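You operate a simulated robot arm through the tools that you are given. There is no shell and no other tool.

You are at the controls of a simulated two-armed robot. One attempt, no reset.

TASK
Open the silver check right door, put the inox test piece on the upper shelf behind the check right door and shut the door again. Then fetch the refill from the packing bench patch and stand it on the now bay of the order board. Keep to this order. Set down upright: refill.

Only the result counts: the job must be done as asked and must still hold three seconds after the hand-in. Knocking over, shifting, dropping, spilling or breaking anything else fails it.

THE ROBOT
Two 7-joint arms with two-finger parallel grippers on one trunk, on a base that drives. Base frame: it is fixed to the floor where the robot stands at the start and does not move with it; the origin is under the middle of the robot, x ahead of it, y to its left, z up. Lengths are in mm, angles in degrees, forces in N, time in s.
The left shoulder is at the start at [70, 130, 1087], the right one opposite. With the tool pointing down near the work surface each hand reaches from about 220 to 520 mm from the robot's upright axis, wherever it stands, measured 20 degrees to its own side. Places, roughly: now bay of the order board (14x14 cm) [-2960, -580, 820]; refill [-2750, -1000, 750]; silver check right door [500, -200, 400]; upper shelf behind the check right door [800, -100, 400]. Payload 1.57 kg a hand.
Tool frame (each hand has its own): the origin (TCP) lies between the finger pads and is the grasp point; the fingertips stand 30 mm ahead of it; z points along the fingers, y is the line along which they close. Largest opening 80 mm; finger width 17, thickness 12; the body of the gripper, 40 by 82 mm, starts 80 mm behind the TCP.
Orientation is told as [roll, pitch, yaw] about the base's x, y, z axes, in that order, counted from this pose: with the fingers straight down and closing along the base's y, the tool's x points along the base's -x, its y along +y and its z along -z.

THE INTERFACE
- The arms move only by the tool step_arm. It takes "left_increments", "right_increments" or both (then of equal length, played together; a hand with none holds still); each is a list of rows, each a list of 3 entries, a list of its own where there are three numbers: the gripper command, from -1 (shut) to 1 (fully open), values between in proportion, then the shift along the tool's x, y, z in mm, then the turn, a rotation vector about the tool's x, y, z in degrees. In form: [[hand, [x, y, z], [ax, ay, az]], ...]. A call has 1 to 20 rows; each row is the pose to reach, as a shift and turn from the pose commanded when the call began, along the tool's axes at that moment. Rows are played at 5 a second. More than 50 mm and 8.6 degrees between two rows, or a gripper value outside its range, and nothing of the call is played. Where a pose cannot be reached the arm comes as near as it can. A force on the tool above 40 N (or 10 N above the force at the start of the call, whichever is more), or a blocked arm, ends the call early, and 0.2 s more pass. Each finger travels about 108 mm/s and halts on what it meets, pressing with about 20 N; the grip force reading is that of the motor and also rises with nothing between the fingers. The clock runs only during rows and for 0.2 s after the last one: add rows that repeat a pose to give the fingers time. The reply holds the time, the measured pose of the TCP, the force on the tool along the base axes, the opening and the grip force, in the units named above and with some noise, with the torque about the TCP (base axes, N m) and any sound that the robot's microphone picked up.
- Cameras (640 x 400 px; columns grow to the right, rows downward): "scene" is now at [108.9, -41, 1299.3]; the picture's right is [-0.56, -0.83, 0.00], its down [-0.61, 0.42, -0.68] and it looks along [0.56, -0.38, -0.74] (base axes); focal length 214 px, centre (320, 200). "left" rides on the left gripper at [72, 7, -122] in its tool frame; the picture's right is [-0.09, 1.00, 0.00], its down [-0.84, -0.08, -0.54] and it looks along [-0.54, -0.05, 0.84] (tool axes); focal length 238 px, centre (320, 200). "right" rides on the right gripper at [72, -7, -122] in its tool frame; the picture's right is [0.09, 1.00, 0.00], its down [-0.84, 0.08, -0.54] and it looks along [-0.54, 0.05, 0.84] (tool axes); focal length 238 px, centre (320, 200). There is no depth. A picture from a camera that has moved, and an enlarged one, comes with that camera's place and axes in the base frame and with its lens. The place of the scene camera against the robot may be out by one fixed shift of up to 12 mm in any direction.
- grab_frame(camera): a new picture of that camera. It takes no simulated time.
- move_column(by): slides the trunk up (or, below 0, down) by that many mm; the arms and the scene camera ride with it, the base frame stays. It gives what a move gives, with no picture.
- steer(legs): drives the robot by 1 to 6 legs, each [ahead, left, turn to the left] in mm, mm and degrees, along the robot's own axes; the way and the turn of a leg run together, so that a leg with both is an arc; at most 1500 mm and 180 degrees a leg. The arms and the cameras ride along, it lands a little off, and it stops where it bumps. It gives what a move gives.
- pan_tilt(pan, tilt): turns the head with the scene camera to pan (to the left, within 86 degrees either way) and tilt (down, from -29 to 69), counted from straight ahead of the robot. It gives what a move gives.
- enlarge(camera, box): a new picture of the part [left, top, right, bottom] of that camera's present view, enlarged. It takes no simulated time.
- job_done(): hands the job in; it is judged then, once.

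Places have to be worked out from the pictures, the camera data and where the tool is seen. Open the grippers and draw the arms clear of the work before you hand the job in, unless the task says otherwise.

The tools are called as name(argument=value, ...) on one line, values as JSON. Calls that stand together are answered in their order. step_arm: Moves the arms, as the interface text tells. Its arguments: {"type":"object","properties":{"left_increments":{"type":"array","items":{"type":"array"}},"right_increments":{"type":"array","items":{"type":"array"}}},"required":[]} The other tools are called the same way: move_column (by) slides the trunk up or down; steer (legs) drives the base; pan_tilt (pan, tilt) turns the head that bears the scene camera; grab_frame (camera) takes a picture; enlarge (camera, box) takes an enlarged picture of a part of a camera's view; job_done () hands the job in.

At the start:

```text
clock: 0.0
left_ee_pos: [327.0, -25.9, 1118.2]
left_tcp_rot: [-0.1, -0.1, 0.2]
left_force: [0.1, -0.7, -0.2]
left_ft_torque: [0.0, -0.05, 0.0]
left_width: 79.7
left_grip_force: 0.0
right_ee_pos: [249.1, -286.0, 1107.2]
right_tcp_rot: [0.0, 0.0, 0.0]
right_force: [0.7, 0.5, -0.1]
right_ft_torque: [0.01, -0.02, 0.0]
right_width: 80.1
right_grip_force: 0.1
trunk travel left (down, up): [-724.0, 216.0]
robot x, y, heading: [0.4, 0.5, -0.1]
head pan, tilt: [-34.3, 47.5]
```

scene: 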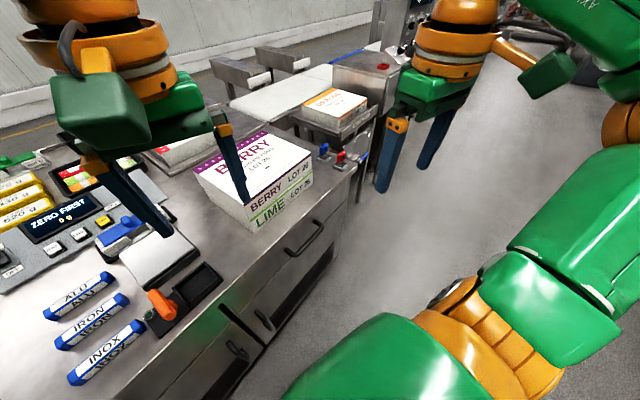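
right: 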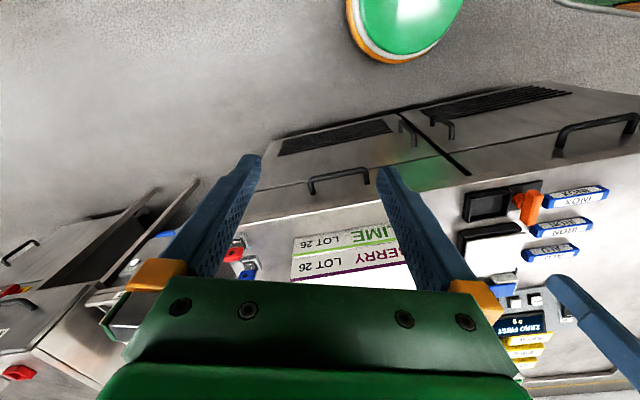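
left: 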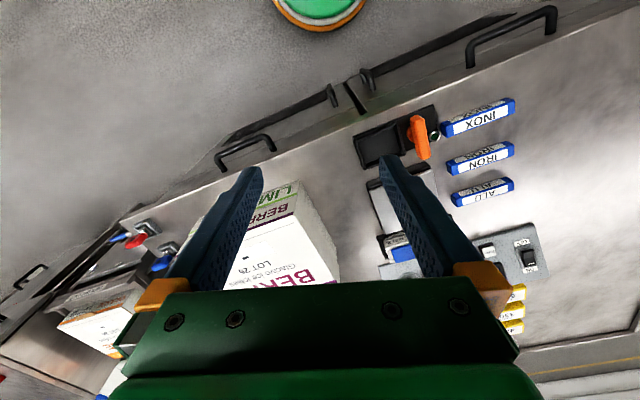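

I start by looking around: the inox piece lies on the counter in front, and the right door is under the drawers. I turn the head to see the cabinet front.

pan_tilt(pan=0, tilt=50)

grab_frame(camera="scene")

```text
clock: 1.0
left_ee_pos: [327.7, -26.3, 1118.6]
left_tcp_rot: [-0.1, -0.2, 0.2]
left_force: [0.5, 0.6, 1.1]
left_ft_torque: [0.01, 0.01, -0.01]
left_width: 80.0
left_grip_force: 0.1
right_ee_pos: [247.4, -286.2, 1107.8]
right_tcp_rot: [0.0, 0.0, -0.1]
right_force: [-0.1, 0.2, -0.3]
right_ft_torque: [0.02, 0.02, 0.01]
right_width: 80.0
right_grip_force: 0.1
trunk travel left (down, up): [-724.0, 216.0]
robot x, y, heading: [-1.2, -3.3, 0.1]
head pan, tilt: [0.0, 50.0]
```

```text
taken
camera scene: at [120.4, 3.5, 1296.0], right [0.0, -1.0, 0.0], down [-0.77, 0.0, -0.64], along [0.64, 0.0, -0.77], focal length 214 px, centre (320, 200)
```

scene: 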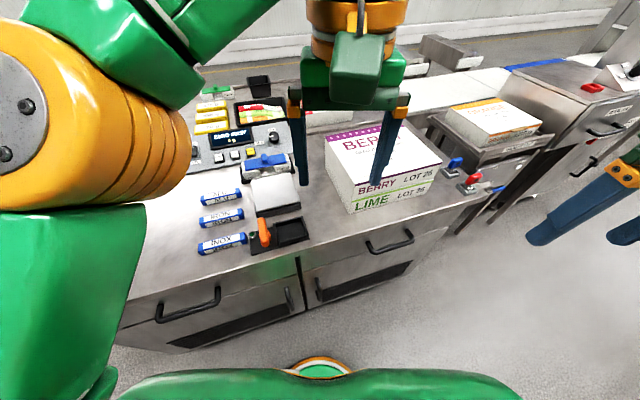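

The picture shows drawers with bar handles and doors below with upright handles near the centre gap. I zoom in on the front and on the counter items.

enlarge(camera="scene", box=[180, 170, 340, 270])

enlarge(camera="scene", box=[240, 210, 480, 360])

enlarge(camera="right", box=[240, 70, 640, 320])

```text
4.00 times, centred on (260, 220) of scene
camera zoom: at [120.4, 3.5, 1296.0], right [0.0, -1.0, 0.0], down [-0.77, 0.0, -0.64], along [0.64, 0.0, -0.77], focal length 858 px, centre (560, 120)
```

zoom: 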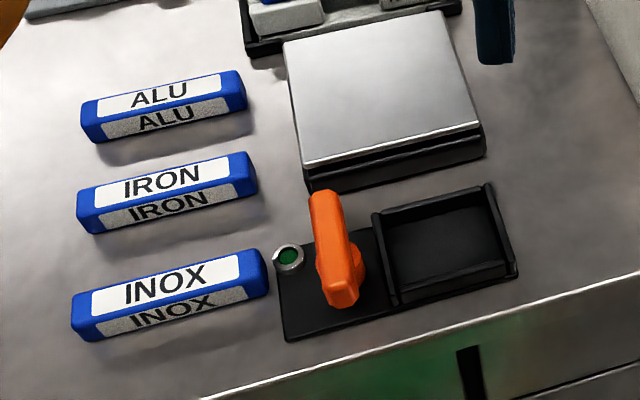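

```text
2.67 times, centred on (360, 285) of scene
camera zoom: at [120.4, 3.5, 1296.0], right [0.0, -1.0, 0.0], down [-0.77, 0.0, -0.64], along [0.64, 0.0, -0.77], focal length 572 px, centre (213, -27)
```

zoom: 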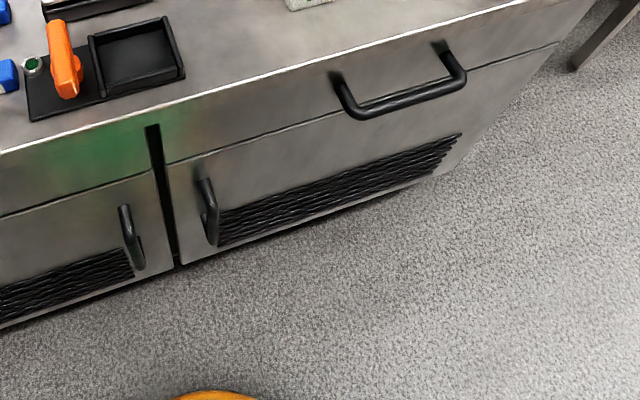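

```text
1.60 times, centred on (440, 195) of right
camera zoom: at [175.4, -291.9, 1228.1], right [-0.09, 1.0, 0.0], down [0.84, 0.08, 0.54], along [0.54, 0.05, -0.84], focal length 381 px, centre (128, 208)
```

zoom: 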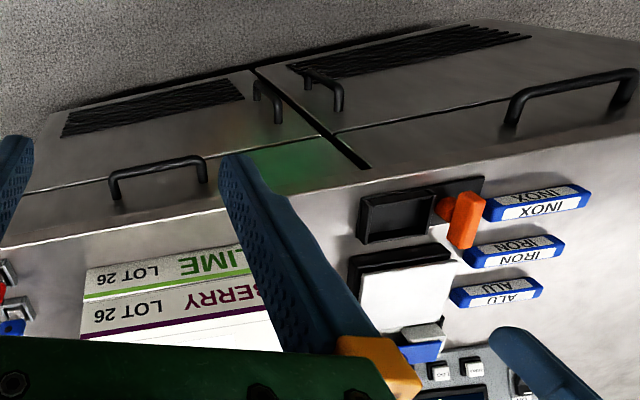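

The counter is around z≈800 and is turned about 20° against my heading. Before moving the base I look around to both sides.

pan_tilt(pan=85, tilt=30)

grab_frame(camera="scene")

pan_tilt(pan=-85, tilt=30)

grab_frame(camera="scene")

```text
clock: 2.6
left_ee_pos: [327.6, -25.7, 1119.1]
left_tcp_rot: [-0.1, -0.1, 0.2]
left_force: [0.1, -0.6, -0.8]
left_ft_torque: [-0.01, 0.02, 0.0]
left_width: 79.9
left_grip_force: 0.0
right_ee_pos: [248.1, -285.5, 1106.7]
right_tcp_rot: [0.0, 0.1, 0.0]
right_force: [-0.2, 0.1, -0.5]
right_ft_torque: [0.01, 0.02, 0.0]
right_width: 79.8
right_grip_force: 0.0
trunk travel left (down, up): [-724.0, 216.0]
robot x, y, heading: [-5.9, -0.8, -0.2]
head pan, tilt: [85.0, 30.0]
```

```text
taken
camera scene: at [51.4, 93.8, 1325.5], right [1.0, -0.09, 0.0], down [-0.04, -0.5, -0.87], along [0.08, 0.86, -0.5], focal length 214 px, centre (320, 200)
```

scene: 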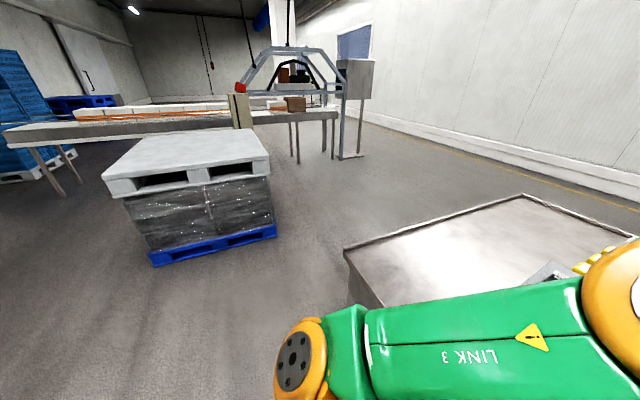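

```text
clock: 5.2
left_ee_pos: [328.1, -25.0, 1119.0]
left_tcp_rot: [-0.2, -0.1, 0.1]
left_force: [-0.3, 0.5, 0.1]
left_ft_torque: [0.02, -0.04, 0.03]
left_width: 80.2
left_grip_force: 0.1
right_ee_pos: [248.2, -287.0, 1106.9]
right_tcp_rot: [0.0, 0.0, 0.0]
right_force: [0.2, -0.5, 0.6]
right_ft_torque: [0.02, 0.0, 0.01]
right_width: 80.0
right_grip_force: 0.0
trunk travel left (down, up): [-724.0, 216.0]
robot x, y, heading: [-1.9, -2.7, -0.1]
head pan, tilt: [-85.0, 30.0]
```

```text
taken
camera scene: at [51.4, -86.4, 1325.5], right [-1.0, -0.09, 0.0], down [-0.04, 0.5, -0.87], along [0.08, -0.86, -0.5], focal length 214 px, centre (320, 200)
```

scene: 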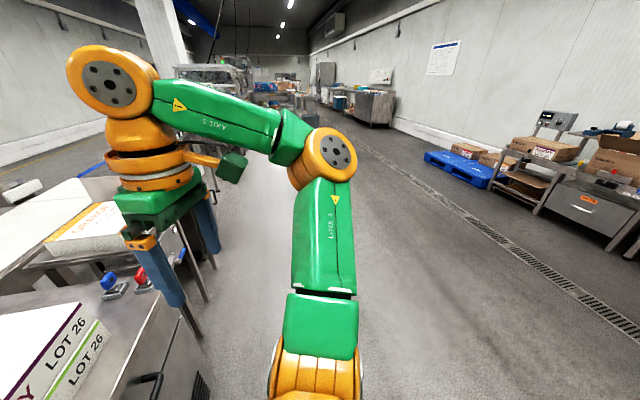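

The aisle behind is free. I back off 400 mm, turn about 20° left to square up to the cabinet, and look at its front.

steer(legs=[[-450, 0, 0], [0, 0, 19.6]])

pan_tilt(pan=-10, tilt=40)

grab_frame(camera="scene")

```text
clock: 8.9
left_ee_pos: [-133.0, 84.2, 1118.4]
left_tcp_rot: [-0.1, -0.1, 19.8]
left_force: [0.0, -0.7, -0.6]
left_ft_torque: [-0.04, 0.0, 0.02]
left_width: 79.9
left_grip_force: 0.0
right_ee_pos: [-120.5, -188.6, 1107.6]
right_tcp_rot: [0.1, 0.0, 19.6]
right_force: [-0.5, -0.1, -0.3]
right_ft_torque: [0.0, -0.01, 0.02]
right_width: 79.7
right_grip_force: 0.1
trunk travel left (down, up): [-724.0, 216.0]
robot x, y, heading: [-445.6, -3.0, 19.7]
head pan, tilt: [-85.0, 30.0]
```

```text
clock: 10.4
left_ee_pos: [-131.3, 86.0, 1119.4]
left_tcp_rot: [-0.1, -0.1, 19.6]
left_force: [0.7, -0.4, -1.0]
left_ft_torque: [0.0, 0.01, -0.03]
left_width: 80.1
left_grip_force: 0.0
right_ee_pos: [-120.2, -186.9, 1107.3]
right_tcp_rot: [0.0, 0.0, 19.6]
right_force: [0.0, 0.4, 1.3]
right_ft_torque: [0.0, 0.0, -0.01]
right_width: 80.1
right_grip_force: 0.1
trunk travel left (down, up): [-724.0, 216.0]
robot x, y, heading: [-448.3, -2.7, 19.4]
head pan, tilt: [-10.0, 40.0]
```

```text
taken
camera scene: at [-324.6, 34.2, 1310.1], right [0.16, -0.99, 0.0], down [-0.63, -0.11, -0.77], along [0.76, 0.13, -0.64], focal length 214 px, centre (320, 200)
```

scene: 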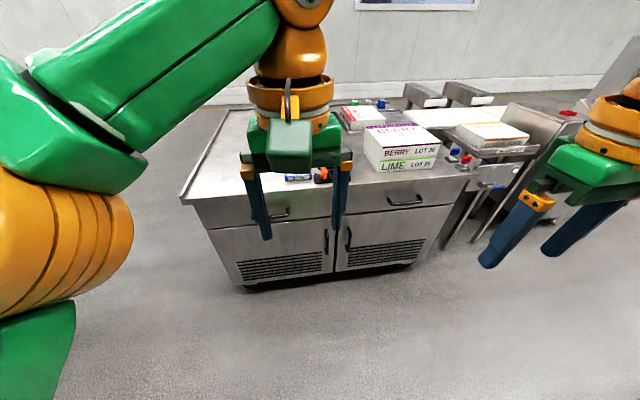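

The front is now well in view; I enlarge the right door and counter for measuring.

enlarge(camera="scene", box=[300, 170, 460, 270])

enlarge(camera="scene", box=[180, 180, 500, 300])

grab_frame(camera="right")

grab_frame(camera="left")

```text
4.00 times, centred on (380, 220) of scene
camera zoom: at [-324.6, 34.2, 1310.1], right [0.16, -0.99, 0.0], down [-0.63, -0.11, -0.77], along [0.76, 0.13, -0.64], focal length 858 px, centre (80, 120)
```

zoom: 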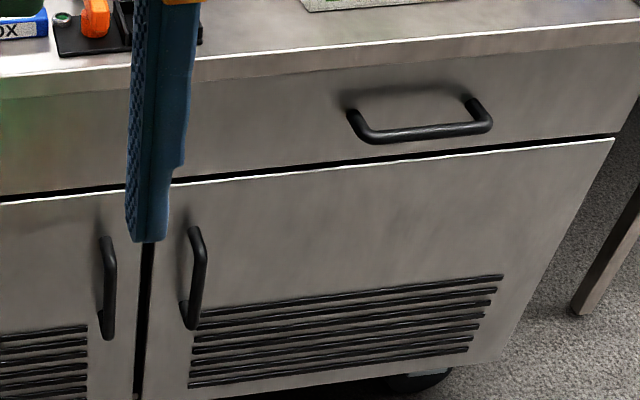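

```text
2.00 times, centred on (340, 240) of scene
camera zoom: at [-324.6, 34.2, 1310.1], right [0.16, -0.99, 0.0], down [-0.63, -0.11, -0.77], along [0.76, 0.13, -0.64], focal length 429 px, centre (280, 120)
```

zoom: 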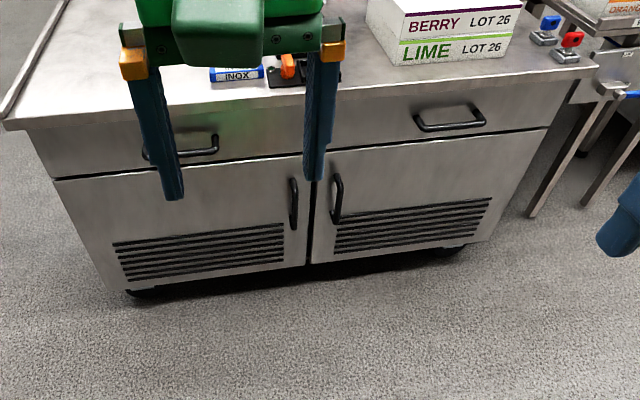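

```text
taken
camera right: at [-185.8, -216.6, 1228.1], right [-0.42, 0.91, 0.0], down [0.76, 0.35, 0.54], along [0.49, 0.23, -0.84], focal length 238 px, centre (320, 200)
```

right: 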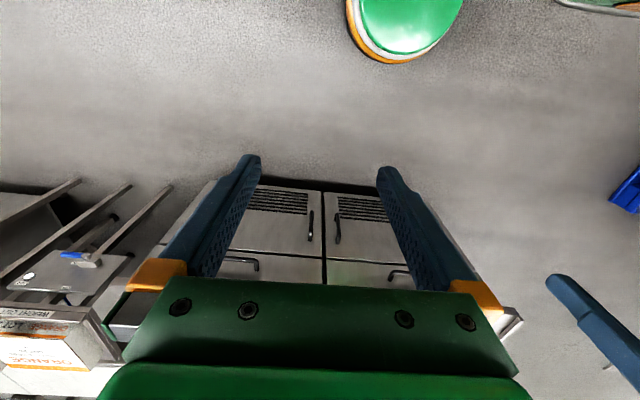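

```text
taken
camera left: at [-201.3, 67.5, 1241.1], right [-0.25, 0.97, 0.0], down [0.81, 0.21, 0.54], along [0.53, 0.13, -0.84], focal length 238 px, centre (320, 200)
```

left: 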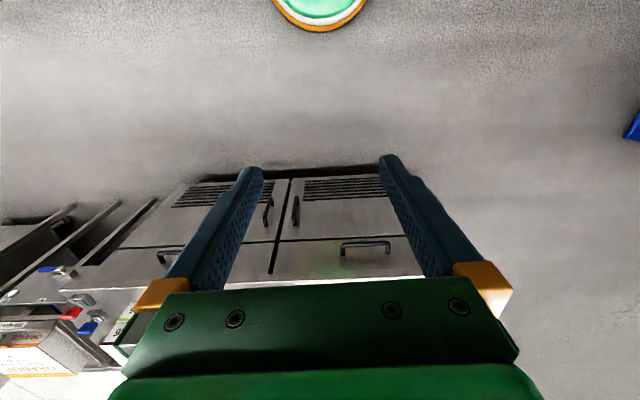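

I enlarge the handle in the right wrist camera to triangulate.

enlarge(camera="right", box=[220, 170, 420, 295])

enlarge(camera="left", box=[150, 160, 390, 310])

```text
3.20 times, centred on (320, 232) of right
camera zoom: at [-185.8, -216.6, 1228.1], right [-0.42, 0.91, 0.0], down [0.76, 0.35, 0.54], along [0.49, 0.23, -0.84], focal length 763 px, centre (320, 96)
```

zoom: 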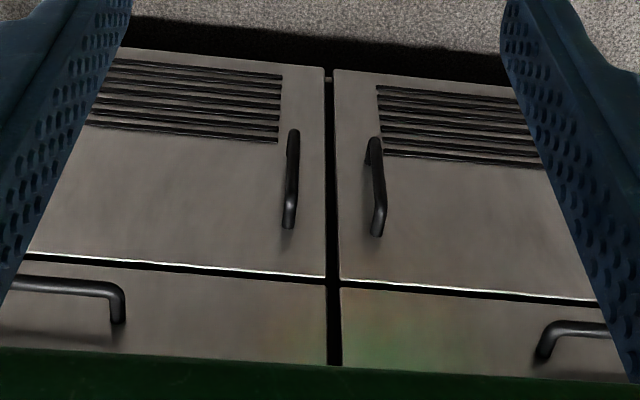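

```text
2.67 times, centred on (270, 235) of left
camera zoom: at [-201.3, 67.5, 1241.1], right [-0.25, 0.97, 0.0], down [0.81, 0.21, 0.54], along [0.53, 0.13, -0.84], focal length 636 px, centre (453, 107)
```

zoom: 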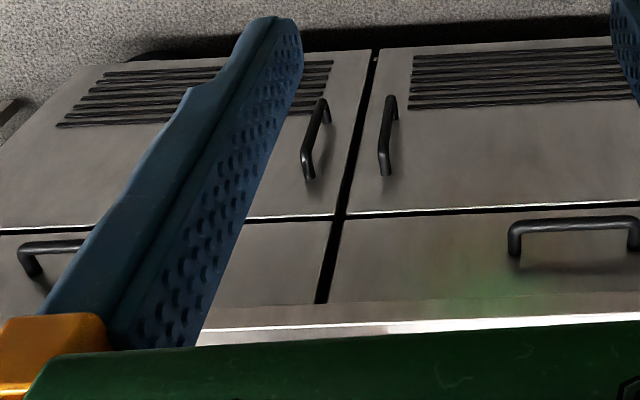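

Triangulating (in a cabinet-aligned frame H = along 19.6° heading, L = left): right-door top-left corner ≈ H389, L−77, Z616; handle bar ≈ H347, L−122, Z 412–560; hinge ≈ L−648. I lower the trunk so that the right hand can grip the upright bar with horizontal fingers.

move_column(by=-450)

pan_tilt(pan=-15, tilt=25)

grab_frame(camera="scene")

```text
refused: -450 is not a number from -400 to 400
```

```text
clock: 11.2
left_ee_pos: [-132.3, 85.4, 1118.1]
left_tcp_rot: [-0.1, -0.1, 19.6]
left_force: [-1.3, -0.2, -0.3]
left_ft_torque: [-0.01, -0.01, -0.01]
left_width: 80.3
left_grip_force: 0.1
right_ee_pos: [-119.8, -187.5, 1106.8]
right_tcp_rot: [0.0, -0.1, 19.5]
right_force: [0.2, 0.6, -0.1]
right_ft_torque: [0.03, 0.01, -0.03]
right_width: 80.1
right_grip_force: 0.0
trunk travel left (down, up): [-724.0, 216.0]
robot x, y, heading: [-446.1, -0.9, 19.7]
head pan, tilt: [-15.0, 25.0]
```

```text
taken
camera scene: at [-316.6, 27.5, 1333.4], right [0.08, -1.0, 0.0], down [-0.42, -0.03, -0.91], along [0.9, 0.07, -0.42], focal length 214 px, centre (320, 200)
```

scene: 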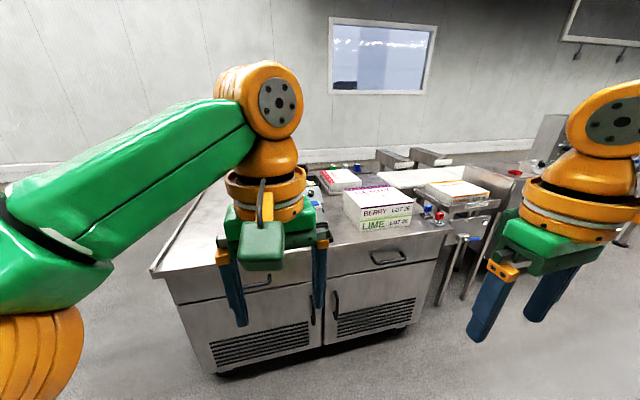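

The column moves at most 400 mm per call. I lower in two steps of 250 and 200 mm.

move_column(by=-250)

move_column(by=-200)

grab_frame(camera="scene")

```text
clock: 13.8
left_ee_pos: [-131.8, 85.1, 869.1]
left_tcp_rot: [-0.1, -0.1, 19.7]
left_force: [-0.5, -0.2, -0.2]
left_ft_torque: [0.03, 0.01, -0.02]
left_width: 79.8
left_grip_force: 0.1
right_ee_pos: [-119.9, -186.5, 857.4]
right_tcp_rot: [-0.1, 0.0, 19.5]
right_force: [0.5, -0.3, -0.3]
right_ft_torque: [0.02, 0.03, 0.02]
right_width: 80.2
right_grip_force: 0.1
trunk travel left (down, up): [-474.0, 466.0]
robot x, y, heading: [-449.1, -3.2, 19.5]
head pan, tilt: [-15.0, 25.0]
```

```text
clock: 15.9
left_ee_pos: [-131.7, 85.5, 669.2]
left_tcp_rot: [0.0, -0.1, 19.6]
left_force: [-0.5, 0.4, 0.8]
left_ft_torque: [0.03, 0.02, -0.02]
left_width: 79.9
left_grip_force: 0.0
right_ee_pos: [-120.8, -187.6, 657.6]
right_tcp_rot: [-0.1, 0.0, 19.6]
right_force: [-0.1, 0.3, 0.4]
right_ft_torque: [-0.02, -0.04, -0.02]
right_width: 80.2
right_grip_force: 0.1
trunk travel left (down, up): [-274.0, 666.0]
robot x, y, heading: [-449.8, -1.3, 19.1]
head pan, tilt: [-15.0, 25.0]
```

```text
taken
camera scene: at [-316.8, 27.5, 883.5], right [0.08, -1.0, 0.0], down [-0.42, -0.03, -0.91], along [0.9, 0.07, -0.42], focal length 214 px, centre (320, 200)
```

scene: 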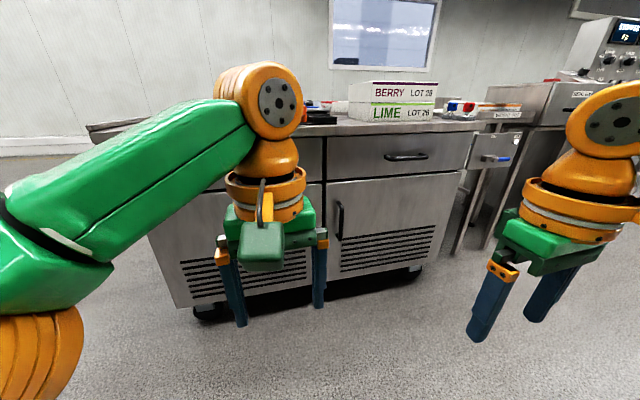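

The handle agrees with the estimate in this view too. I now turn the right hand from pointing down to pointing ahead, shifting it forward and down.

step_arm(right_increments=[[1, [-20, 0, 12], [0, -8, 0]], [1, [-40, 0, 26], [0, -16, 0]], [1, [-60, 0, 40], [0, -24, 0]], [1, [-80, 0, 54], [0, -32, 0]], [1, [-100, 0, 68], [0, -40, 0]], [1, [-120, 0, 82], [0, -48, 0]], [1, [-140, 0, 96], [0, -56, 0]], [1, [-160, 0, 110], [0, -64, 0]], [1, [-180, 0, 124], [0, -72, 0]], [1, [-200, 0, 138], [0, -80, 0]], [1, [-220, 0, 152], [0, -88, 0]], [1, [-230, 0, 160], [0, -90, 0]], [1, [-230, 0, 165], [0, -90, 0]]])

grab_frame(camera="scene")

grab_frame(camera="right")

```text
clock: 18.7
left_ee_pos: [-131.6, 84.2, 669.5]
left_tcp_rot: [0.0, -0.1, 19.7]
left_force: [1.0, 0.6, -1.3]
left_ft_torque: [-0.03, 0.01, 0.01]
left_width: 80.0
left_grip_force: 0.1
right_ee_pos: [96.8, -109.6, 492.2]
right_tcp_rot: [175.2, -89.9, -155.6]
right_force: [-0.8, -0.5, 0.3]
right_ft_torque: [-0.02, 0.04, -0.04]
right_width: 80.1
right_grip_force: 0.1
trunk travel left (down, up): [-274.0, 666.0]
robot x, y, heading: [-448.4, 4.1, 19.6]
head pan, tilt: [-15.0, 25.0]
```

```text
taken
camera scene: at [-316.7, 27.5, 883.4], right [0.08, -1.0, 0.0], down [-0.42, -0.03, -0.91], along [0.9, 0.07, -0.42], focal length 214 px, centre (320, 200)
```

scene: 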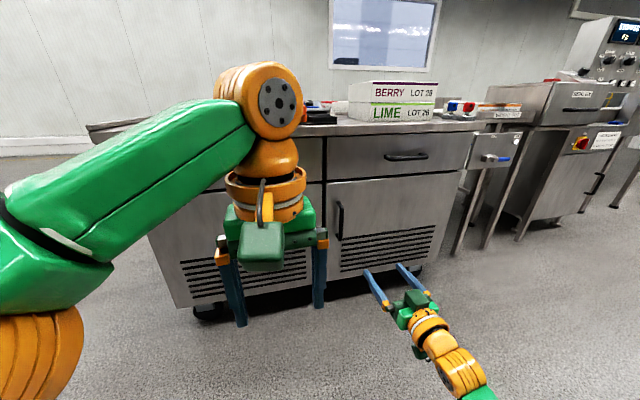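

```text
taken
camera right: at [-16.1, -155.5, 419.2], right [-0.33, 0.94, -0.09], down [-0.54, -0.11, 0.84], along [0.77, 0.33, 0.54], focal length 238 px, centre (320, 200)
```

right: 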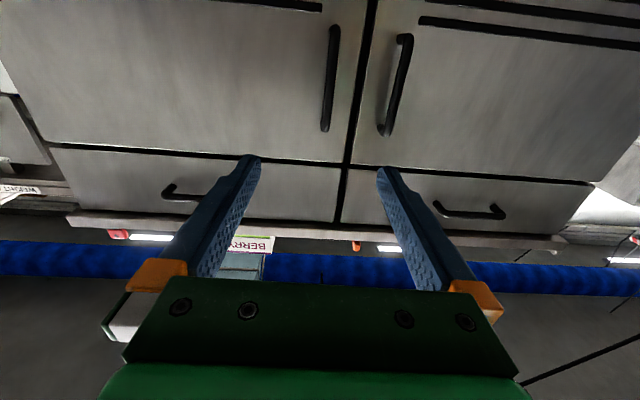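

The hand points ahead at H54, L−136, Z492, and the wrist view confirms the bar at L≈−121, Z≈395–540. I drive ahead 180 mm and left 15 mm to line up with the bar.

steer(legs=[[180, 15, 0]])

grab_frame(camera="right")

grab_frame(camera="scene")

```text
clock: 20.2
left_ee_pos: [33.8, 158.8, 668.4]
left_tcp_rot: [-0.2, 0.0, 19.7]
left_force: [0.1, 1.0, 0.3]
left_ft_torque: [-0.02, 0.0, -0.01]
left_width: 80.0
left_grip_force: 0.1
right_ee_pos: [262.1, -35.7, 492.1]
right_tcp_rot: [84.9, -90.0, -65.2]
right_force: [0.1, 0.3, -0.6]
right_ft_torque: [-0.01, 0.01, 0.0]
right_width: 80.1
right_grip_force: 0.0
trunk travel left (down, up): [-274.0, 666.0]
robot x, y, heading: [-286.0, 74.7, 19.4]
head pan, tilt: [-15.0, 25.0]
```

```text
taken
camera right: at [148.6, -81.7, 419.3], right [-0.33, 0.94, -0.09], down [-0.54, -0.11, 0.84], along [0.78, 0.33, 0.54], focal length 238 px, centre (320, 200)
```

right: 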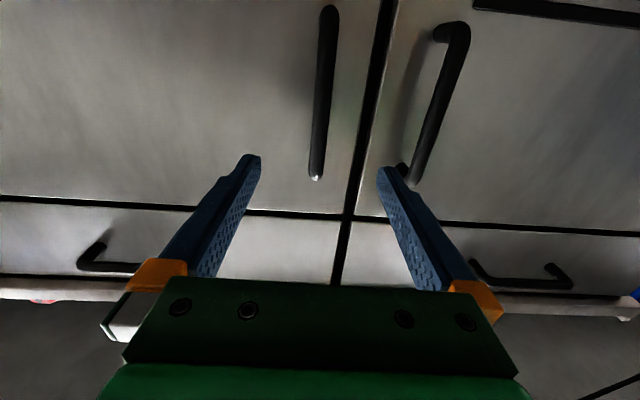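

```text
taken
camera scene: at [-151.6, 101.8, 883.4], right [0.08, -1.0, 0.0], down [-0.42, -0.03, -0.91], along [0.9, 0.07, -0.42], focal length 214 px, centre (320, 200)
```

scene: 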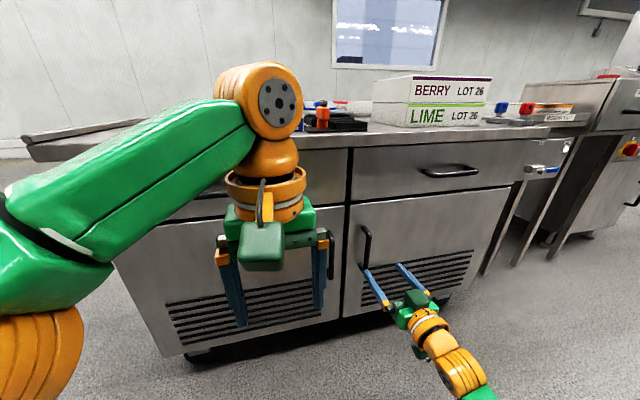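

TCP is at H235, L−122, Z492, aligned with the bar at L≈−121, H≈335–345. I extend the right hand 103 mm ahead with open fingers.

step_arm(right_increments=[[1, [0, 0, 30], [0, 0, 0]], [1, [5, 0, 60], [0, 0, 0]], [1, [10, 0, 85], [0, 0, 0]], [1, [10, 0, 103], [0, 0, 0]], [1, [10, 0, 103], [0, 0, 0]]])

grab_frame(camera="right")

grab_frame(camera="scene")

```text
clock: 21.4
left_ee_pos: [34.5, 158.6, 668.9]
left_tcp_rot: [-0.1, -0.2, 19.6]
left_force: [0.5, -0.3, 0.5]
left_ft_torque: [0.02, 0.03, 0.02]
left_width: 80.0
left_grip_force: 0.0
right_ee_pos: [359.3, -0.1, 482.0]
right_tcp_rot: [118.0, -90.0, -98.2]
right_force: [0.2, 0.2, 0.4]
right_ft_torque: [-0.01, -0.02, -0.02]
right_width: 80.0
right_grip_force: 0.1
trunk travel left (down, up): [-274.0, 666.0]
robot x, y, heading: [-284.0, 72.4, 19.4]
head pan, tilt: [-15.0, 25.0]
```

```text
taken
camera right: at [246.3, -46.2, 408.9], right [-0.33, 0.94, -0.09], down [-0.54, -0.11, 0.84], along [0.78, 0.33, 0.54], focal length 238 px, centre (320, 200)
```

right: 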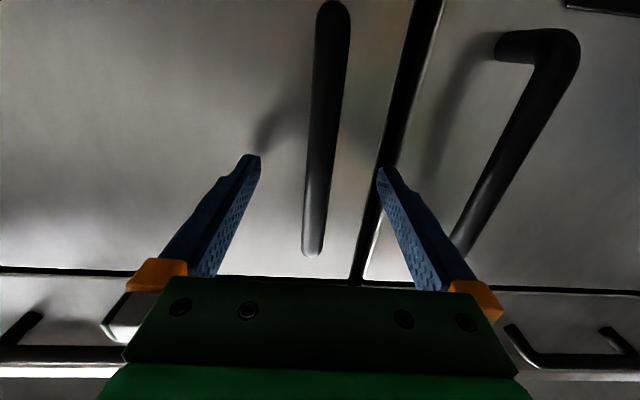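

```text
taken
camera scene: at [-151.8, 101.7, 883.4], right [0.08, -1.0, 0.0], down [-0.42, -0.03, -0.91], along [0.9, 0.07, -0.42], focal length 214 px, centre (320, 200)
```

scene: 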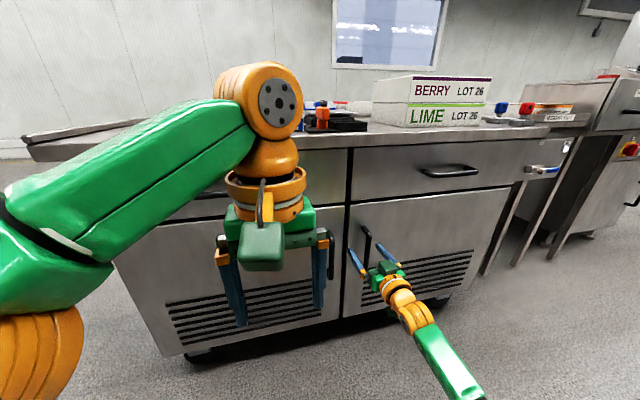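

The bar is between the fingers (bar ≈H343, TCP H338). I close the gripper on it.

step_arm(right_increments=[[-1, [0, 0, 3], [0, 0, 0]], [-1, [0, 0, 3], [0, 0, 0]], [-1, [0, 0, 3], [0, 0, 0]], [-1, [0, 0, 3], [0, 0, 0]]])

grab_frame(camera="right")

```text
clock: 22.4
left_ee_pos: [33.1, 158.9, 669.4]
left_tcp_rot: [-0.1, -0.2, 19.6]
left_force: [0.1, -1.1, 0.2]
left_ft_torque: [0.02, 0.03, -0.03]
left_width: 80.1
left_grip_force: 0.0
right_ee_pos: [361.5, -1.9, 481.8]
right_tcp_rot: [116.0, -89.9, -96.4]
right_force: [3.1, -7.3, 2.1]
right_ft_torque: [-0.21, 0.33, -0.02]
right_width: 15.8
right_grip_force: 31.6
trunk travel left (down, up): [-274.0, 666.0]
robot x, y, heading: [-286.3, 76.1, 19.5]
head pan, tilt: [-15.0, 25.0]
```

```text
taken
camera right: at [248.8, -46.5, 409.0], right [-0.33, 0.94, -0.09], down [-0.54, -0.11, 0.84], along [0.78, 0.33, 0.54], focal length 238 px, centre (320, 200)
```

right: 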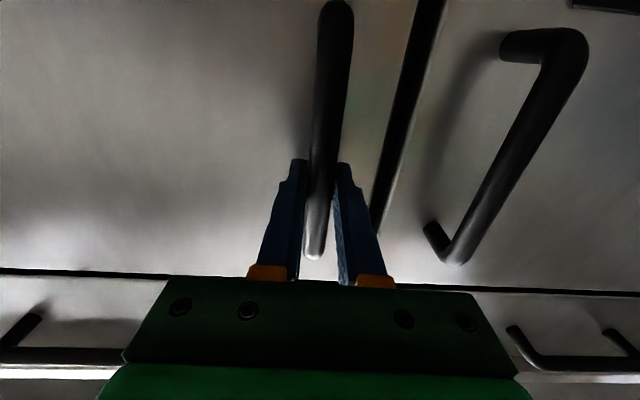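

The bar is held (15.8 mm). I pull along the door's arc about the right hinge (radius ≈525 mm) by 10°, turning the hand with the door.

step_arm(right_increments=[[-1, [0, -1.5, -15.3], [-2, 0, 0]], [-1, [0, -3.6, -33.5], [-4, 0, 0]], [-1, [0, -6.4, -51.7], [-6, 0, 0]], [-1, [0, -9.8, -69.7], [-8, 0, 0]], [-1, [0, -13.9, -87.7], [-10, 0, 0]]])

grab_frame(camera="scene")

grab_frame(camera="right")

```text
clock: 23.6
left_ee_pos: [33.6, 158.5, 669.6]
left_tcp_rot: [-0.1, -0.2, 19.6]
left_force: [-0.3, -0.1, 0.1]
left_ft_torque: [-0.02, -0.01, 0.02]
left_width: 80.2
left_grip_force: 0.1
right_ee_pos: [283.1, -43.4, 482.4]
right_tcp_rot: [100.7, -89.8, -71.3]
right_force: [6.0, -10.6, 2.4]
right_ft_torque: [-0.15, 0.13, -0.16]
right_width: 15.5
right_grip_force: 31.3
trunk travel left (down, up): [-274.0, 666.0]
robot x, y, heading: [-288.4, 75.6, 19.7]
head pan, tilt: [-15.0, 25.0]
```

```text
taken
camera scene: at [-151.5, 100.3, 883.4], right [0.08, -1.0, 0.0], down [-0.42, -0.03, -0.91], along [0.9, 0.07, -0.42], focal length 214 px, centre (320, 200)
```

scene: 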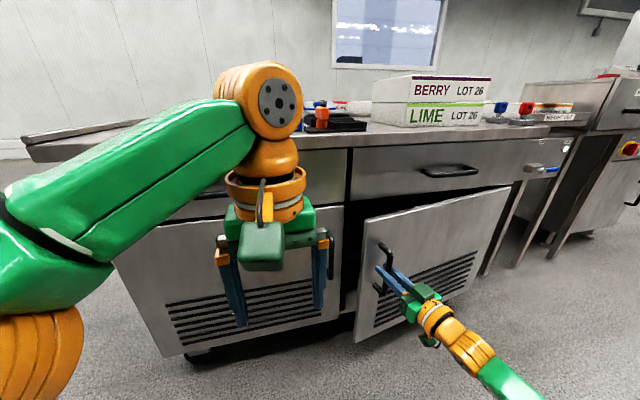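

```text
taken
camera right: at [180.1, -108.1, 409.0], right [-0.49, 0.87, -0.09], down [-0.51, -0.2, 0.84], along [0.71, 0.46, 0.54], focal length 238 px, centre (320, 200)
```

right: 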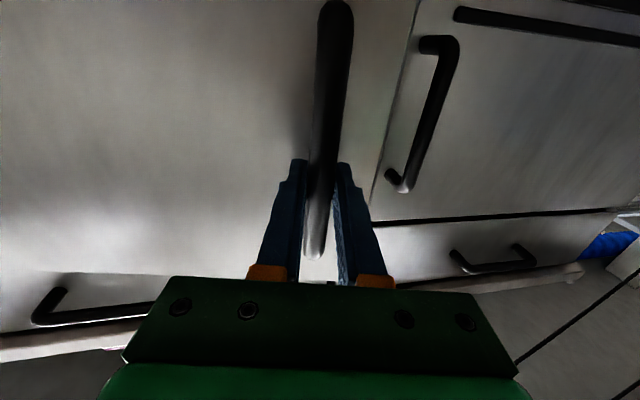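

The door is open about 10° with small forces. I keep pulling along the arc for another 20°, with a small 3 mm correction toward the hinge.

step_arm(right_increments=[[-1, [0, -4, -22.9], [-2.5, 0, 0]], [-1, [0, -8, -45.6], [-5, 0, 0]], [-1, [0, -12, -68.2], [-7.5, 0, 0]], [-1, [0, -17, -90.7], [-10, 0, 0]], [-1, [0, -23, -112.8], [-12.5, 0, 0]], [-1, [0, -30, -134.7], [-15, 0, 0]], [-1, [0, -37.5, -156.3], [-17.5, 0, 0]], [-1, [0, -46, -177.5], [-20, 0, 0]]])

grab_frame(camera="scene")

grab_frame(camera="left")

```text
clock: 25.1
left_ee_pos: [32.8, 159.3, 669.3]
left_tcp_rot: [0.0, -0.1, 19.6]
left_force: [-0.2, 0.1, -0.5]
left_ft_torque: [0.0, -0.01, -0.02]
left_width: 80.0
left_grip_force: 0.1
right_ee_pos: [178.7, -135.2, 482.4]
right_tcp_rot: [14.9, -89.7, 30.3]
right_force: [-3.4, 0.8, -2.1]
right_ft_torque: [-0.23, 0.06, -0.18]
right_width: 15.6
right_grip_force: 31.4
trunk travel left (down, up): [-274.0, 666.0]
robot x, y, heading: [-285.4, 72.0, 19.3]
head pan, tilt: [-15.0, 25.0]
stopped in row 7 (right hand): the force on the tool passed its limit at 42 N (the readings are from after the stop); the commanded pose is now the measured one
```

```text
taken
camera scene: at [-152.1, 101.9, 883.8], right [0.08, -1.0, 0.0], down [-0.42, -0.03, -0.91], along [0.9, 0.07, -0.42], focal length 214 px, centre (320, 200)
```

scene: 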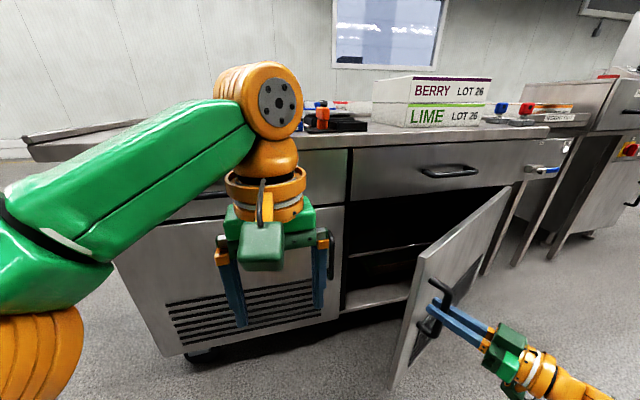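

```text
taken
camera left: at [-36.8, 141.8, 791.6], right [-0.25, 0.97, 0.0], down [0.81, 0.21, 0.54], along [0.53, 0.13, -0.84], focal length 238 px, centre (320, 200)
```

left: 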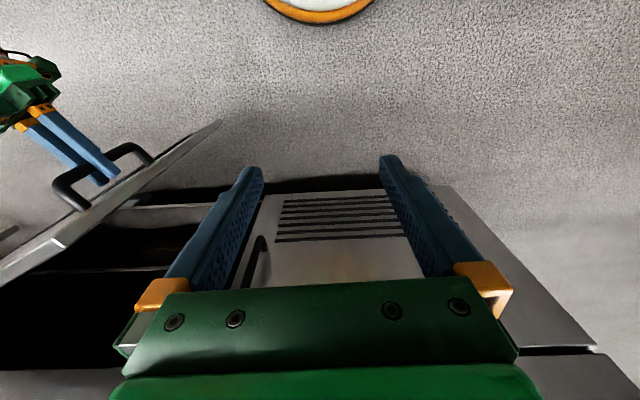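

The door is about 25° open and stays. I continue along the arc in another 15° stretch, in smaller steps.

step_arm(right_increments=[[-1, [0, -2, -18.3], [-2, 0, 0]], [-1, [0, -4, -36.5], [-4, 0, 0]], [-1, [0, -7, -54.7], [-6, 0, 0]], [-1, [0, -10, -72.7], [-8, 0, 0]], [-1, [0, -14, -90.7], [-10, 0, 0]], [-1, [0, -20, -112.8], [-12.5, 0, 0]], [-1, [0, -27, -134.7], [-15, 0, 0]]])

grab_frame(camera="scene")

```text
clock: 25.9
left_ee_pos: [30.9, 162.1, 670.1]
left_tcp_rot: [-0.2, -0.4, 19.7]
left_force: [1.0, 1.0, -0.9]
left_ft_torque: [0.04, -0.01, 0.01]
left_width: 80.0
left_grip_force: 0.0
right_ee_pos: [148.5, -173.1, 482.6]
right_tcp_rot: [-163.3, -89.5, -144.9]
right_force: [-10.1, 7.6, 11.0]
right_ft_torque: [0.71, -0.4, 0.11]
right_width: 15.9
right_grip_force: 31.6
right hand out of reach, approached as far as the arm can: row 2, 3, 4
trunk travel left (down, up): [-274.0, 666.0]
robot x, y, heading: [-283.6, 73.8, 19.8]
head pan, tilt: [-15.0, 25.0]
stopped in row 4 (right hand): the force on the tool passed its limit at 44 N (the readings are from after the stop); the commanded pose is now the measured one
```

```text
taken
camera scene: at [-155.9, 104.3, 884.2], right [0.08, -1.0, 0.0], down [-0.42, -0.04, -0.91], along [0.91, 0.07, -0.42], focal length 214 px, centre (320, 200)
```

scene: 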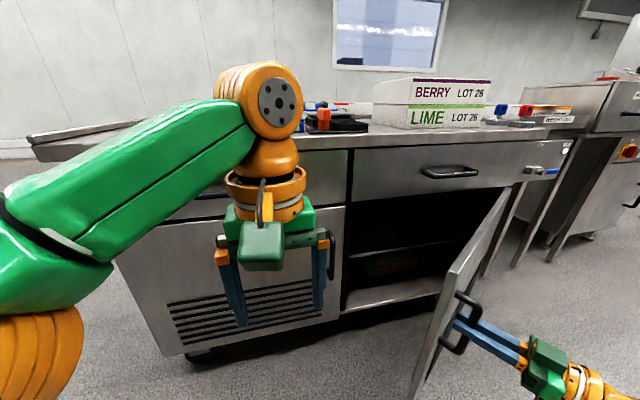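

The door is about 30° open and the arm has reached its limit there. I release the bar and draw the hand straight back from it.

step_arm(right_increments=[[1, [0, 0, 0], [0, 0, 0]], [1, [0, 0, 0], [0, 0, 0]], [1, [0, 0, 0], [0, 0, 0]], [1, [0, 0, -25], [0, 0, 0]], [1, [0, 0, -50], [0, 0, 0]], [1, [0, 0, -70], [2, 0, 0]]])

grab_frame(camera="scene")

grab_frame(camera="right")

```text
clock: 27.3
left_ee_pos: [31.6, 160.4, 669.7]
left_tcp_rot: [-0.1, -0.1, 19.7]
left_force: [0.2, -1.1, -0.5]
left_ft_torque: [0.02, 0.01, 0.0]
left_width: 79.9
left_grip_force: 0.1
right_ee_pos: [110.5, -234.8, 470.6]
right_tcp_rot: [146.6, -89.7, -97.2]
right_force: [0.4, 0.0, 0.0]
right_ft_torque: [0.02, -0.03, 0.0]
right_width: 80.2
right_grip_force: 0.1
right hand out of reach, approached as far as the arm can: row 4, 5, 6
trunk travel left (down, up): [-274.0, 666.0]
robot x, y, heading: [-282.6, 77.7, 19.9]
head pan, tilt: [-15.0, 25.0]
```

```text
taken
camera scene: at [-152.6, 102.2, 883.5], right [0.08, -1.0, 0.0], down [-0.42, -0.03, -0.91], along [0.9, 0.07, -0.42], focal length 214 px, centre (320, 200)
```

scene: 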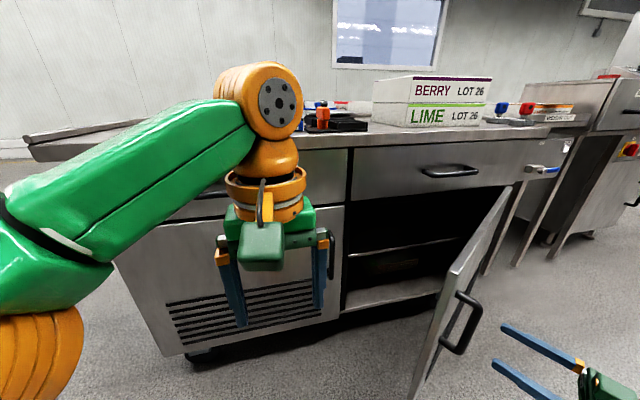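

```text
taken
camera right: at [37.1, -329.8, 396.3], right [-0.76, 0.65, -0.09], down [-0.41, -0.37, 0.83], along [0.51, 0.67, 0.54], focal length 238 px, centre (320, 200)
```

right: 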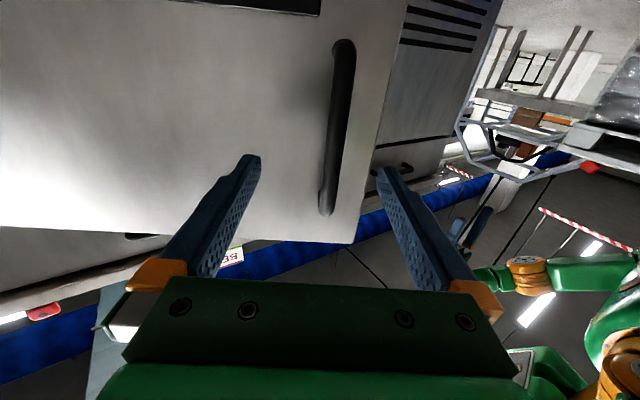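

The door stays about 30° open. I plan to push it further from the inside with the right hand pointing down; first I back the base off and move the left hand out to the left.

steer(legs=[[-250, 0, 0]])

step_arm(left_increments=[[1, [0, 45, 0], [0, 0, 0]], [1, [0, 90, 0], [0, 0, 0]], [1, [0, 135, 0], [0, 0, 0]], [1, [0, 180, 0], [0, 0, 0]], [1, [0, 225, 0], [0, 0, 0]], [1, [0, 270, 0], [0, 0, 0]], [1, [0, 270, 0], [0, 0, 0]]])

grab_frame(camera="scene")

```text
clock: 29.1
left_ee_pos: [-206.3, 75.4, 669.2]
left_tcp_rot: [-0.1, 0.0, 19.7]
left_force: [-0.4, 0.6, 0.3]
left_ft_torque: [-0.01, 0.01, -0.05]
left_width: 79.9
left_grip_force: 0.1
right_ee_pos: [-124.5, -317.9, 469.9]
right_tcp_rot: [151.0, -89.8, -101.4]
right_force: [-0.4, 0.4, -0.4]
right_ft_torque: [0.0, -0.01, 0.03]
right_width: 79.8
right_grip_force: 0.0
trunk travel left (down, up): [-274.0, 666.0]
robot x, y, heading: [-522.7, -3.8, 19.6]
head pan, tilt: [-15.0, 25.0]
```

```text
clock: 30.8
left_ee_pos: [-296.0, 330.9, 667.4]
left_tcp_rot: [0.0, -0.1, 19.8]
left_force: [0.2, 1.0, 0.0]
left_ft_torque: [-0.01, -0.01, -0.01]
left_width: 79.9
left_grip_force: 0.0
right_ee_pos: [-125.3, -317.5, 470.5]
right_tcp_rot: [148.9, -89.7, -99.3]
right_force: [-0.4, -0.3, 0.2]
right_ft_torque: [0.05, -0.05, -0.04]
right_width: 80.1
right_grip_force: 0.0
trunk travel left (down, up): [-274.0, 666.0]
robot x, y, heading: [-521.5, -9.1, 19.5]
head pan, tilt: [-15.0, 25.0]
```

```text
taken
camera scene: at [-389.8, 18.1, 883.4], right [0.08, -1.0, 0.0], down [-0.42, -0.03, -0.91], along [0.9, 0.07, -0.42], focal length 214 px, centre (320, 200)
```

scene: 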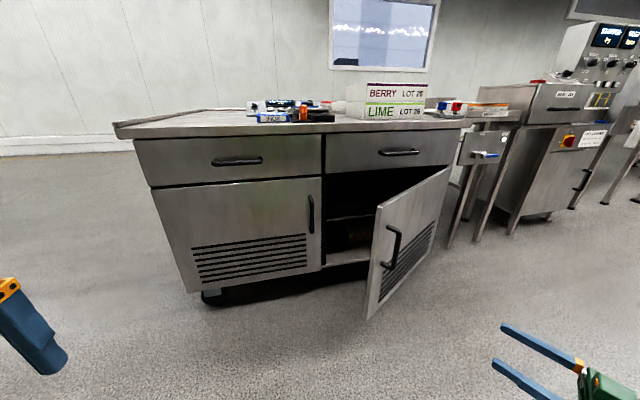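

The door stands at about 27° with its free edge near H121, L−139. I turn the right hand back to pointing down, raising it, with the fingers shut.

step_arm(right_increments=[[0, [-8, 8, 8], [0, 8, 0]], [-1, [-16, 17, 16], [0, 16, 0]], [-1, [-25, 25, 24], [0, 24, 0]], [-1, [-33, 33, 32], [0, 32, 0]], [-1, [-41, 42, 40], [0, 40, 0]], [-1, [-50, 50, 48], [0, 48, 0]], [-1, [-58, 58, 56], [0, 56, 0]], [-1, [-66, 66, 64], [0, 64, 0]], [-1, [-75, 75, 72], [0, 72, 0]], [-1, [-83, 83, 80], [0, 80, 0]], [-1, [-90, 91, 87], [0, 88, 0]], [-1, [-90, 91, 87], [0, 90, 0]], [-1, [-90, 91, 87], [0, 90, 0]]])

grab_frame(camera="right")

```text
clock: 33.5
left_ee_pos: [-295.2, 330.8, 666.5]
left_tcp_rot: [-0.1, 0.0, 19.9]
left_force: [0.5, -0.3, 0.5]
left_ft_torque: [0.0, 0.01, 0.0]
left_width: 80.2
left_grip_force: 0.1
right_ee_pos: [-20.8, -272.3, 580.3]
right_tcp_rot: [0.4, 0.0, 49.5]
right_force: [-0.3, -0.7, 0.2]
right_ft_torque: [-0.04, -0.01, 0.01]
right_width: 0.0
right_grip_force: 20.1
right hand out of reach, approached as far as the arm can: row 1, 2, 3, 4, 5, 6, 7, 8, 9, 10, 11, 12, 13
trunk travel left (down, up): [-274.0, 666.0]
robot x, y, heading: [-521.6, -7.3, 19.8]
head pan, tilt: [-15.0, 25.0]
```

```text
taken
camera right: at [-62.7, -330.9, 700.9], right [-0.82, 0.58, 0.01], down [0.49, 0.68, 0.54], along [0.31, 0.45, -0.84], focal length 238 px, centre (320, 200)
```

right: 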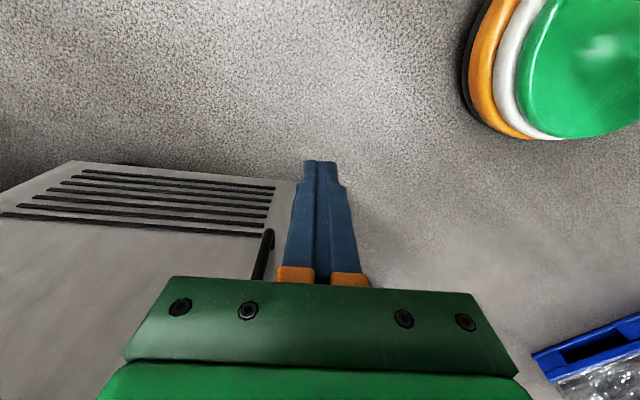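

The hand now points down at fwd ≈383, lateral ≈−417 of the robot, not quite where asked. I shift it left in a first part while turning it square, then check.

step_arm(right_increments=[[-1, [-10, 30, 0], [0, 0, 8]], [-1, [-20, 60, 0], [0, 0, 16]], [-1, [-30, 90, 0], [0, 0, 24]], [-1, [-30, 100, 0], [0, 0, 30]], [-1, [-30, 100, 0], [0, 0, 30]]])

grab_frame(camera="right")

grab_frame(camera="scene")

```text
clock: 34.8
left_ee_pos: [-296.2, 330.1, 667.0]
left_tcp_rot: [-0.1, -0.1, 19.8]
left_force: [-0.4, -0.6, 0.6]
left_ft_torque: [0.01, -0.04, -0.01]
left_width: 79.9
left_grip_force: 0.0
right_ee_pos: [-24.6, -273.2, 584.1]
right_tcp_rot: [0.3, 0.0, 19.6]
right_force: [0.3, 0.3, -1.1]
right_ft_torque: [0.02, 0.0, 0.0]
right_width: 0.0
right_grip_force: 19.6
right hand out of reach, approached as far as the arm can: row 1, 2, 3, 4, 5
trunk travel left (down, up): [-274.0, 666.0]
robot x, y, heading: [-520.1, -10.2, 19.7]
head pan, tilt: [-15.0, 25.0]
```

```text
taken
camera right: at [-88.7, -302.7, 705.2], right [-0.42, 0.91, 0.01], down [0.76, 0.35, 0.54], along [0.49, 0.23, -0.84], focal length 238 px, centre (320, 200)
```

right: 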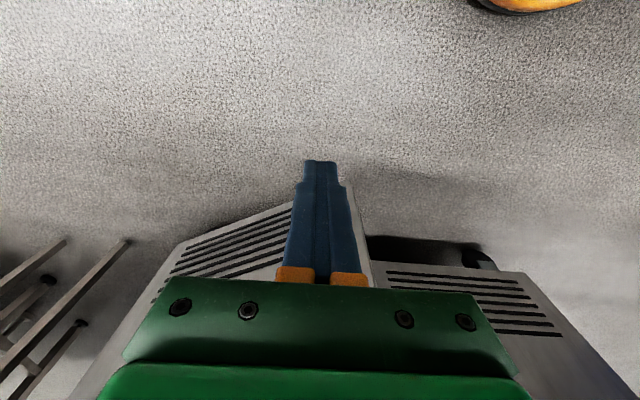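

```text
taken
camera scene: at [-390.0, 18.3, 883.5], right [0.08, -1.0, 0.0], down [-0.42, -0.03, -0.91], along [0.9, 0.07, -0.42], focal length 214 px, centre (320, 200)
```

scene: 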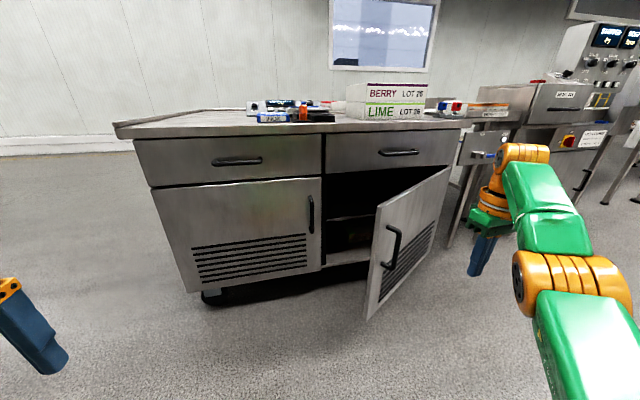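

The orientation is square again, but the arm sits in an awkward configuration at fwd≈379, lat≈−414. I move it toward its start place relative to the trunk (fwd 249, lat −286, higher) to free it.

step_arm(right_increments=[[-1, [20, 0, -25], [0, 0, 0]], [-1, [40, 0, -50], [0, 0, 0]], [-1, [65, 20, -70], [0, 0, 0]], [-1, [90, 50, -70], [0, 0, 0]], [-1, [110, 80, -70], [0, 0, 0]], [-1, [130, 110, -70], [0, 0, 0]], [-1, [130, 130, -70], [0, 0, 0]], [-1, [130, 130, -70], [0, 0, 0]]])

grab_frame(camera="scene")

```text
clock: 36.5
left_ee_pos: [-295.6, 330.9, 666.7]
left_tcp_rot: [-0.1, -0.1, 19.9]
left_force: [0.1, 0.1, 0.5]
left_ft_torque: [-0.02, 0.01, -0.03]
left_width: 80.0
left_grip_force: 0.1
right_ee_pos: [-49.6, -294.2, 630.0]
right_tcp_rot: [0.0, -0.5, 19.5]
right_force: [-0.1, 0.1, -0.2]
right_ft_torque: [0.04, 0.0, 0.01]
right_width: 0.1
right_grip_force: 19.9
right hand out of reach, approached as far as the arm can: row 1, 2, 3, 4, 5, 6, 7, 8
trunk travel left (down, up): [-274.0, 666.0]
robot x, y, heading: [-520.9, -9.4, 19.6]
head pan, tilt: [-15.0, 25.0]
```

```text
taken
camera scene: at [-389.8, 18.2, 883.4], right [0.08, -1.0, 0.0], down [-0.42, -0.03, -0.91], along [0.9, 0.07, -0.42], focal length 214 px, centre (320, 200)
```

scene: 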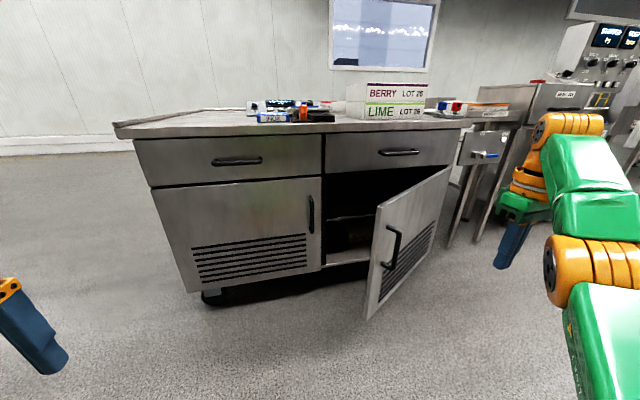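

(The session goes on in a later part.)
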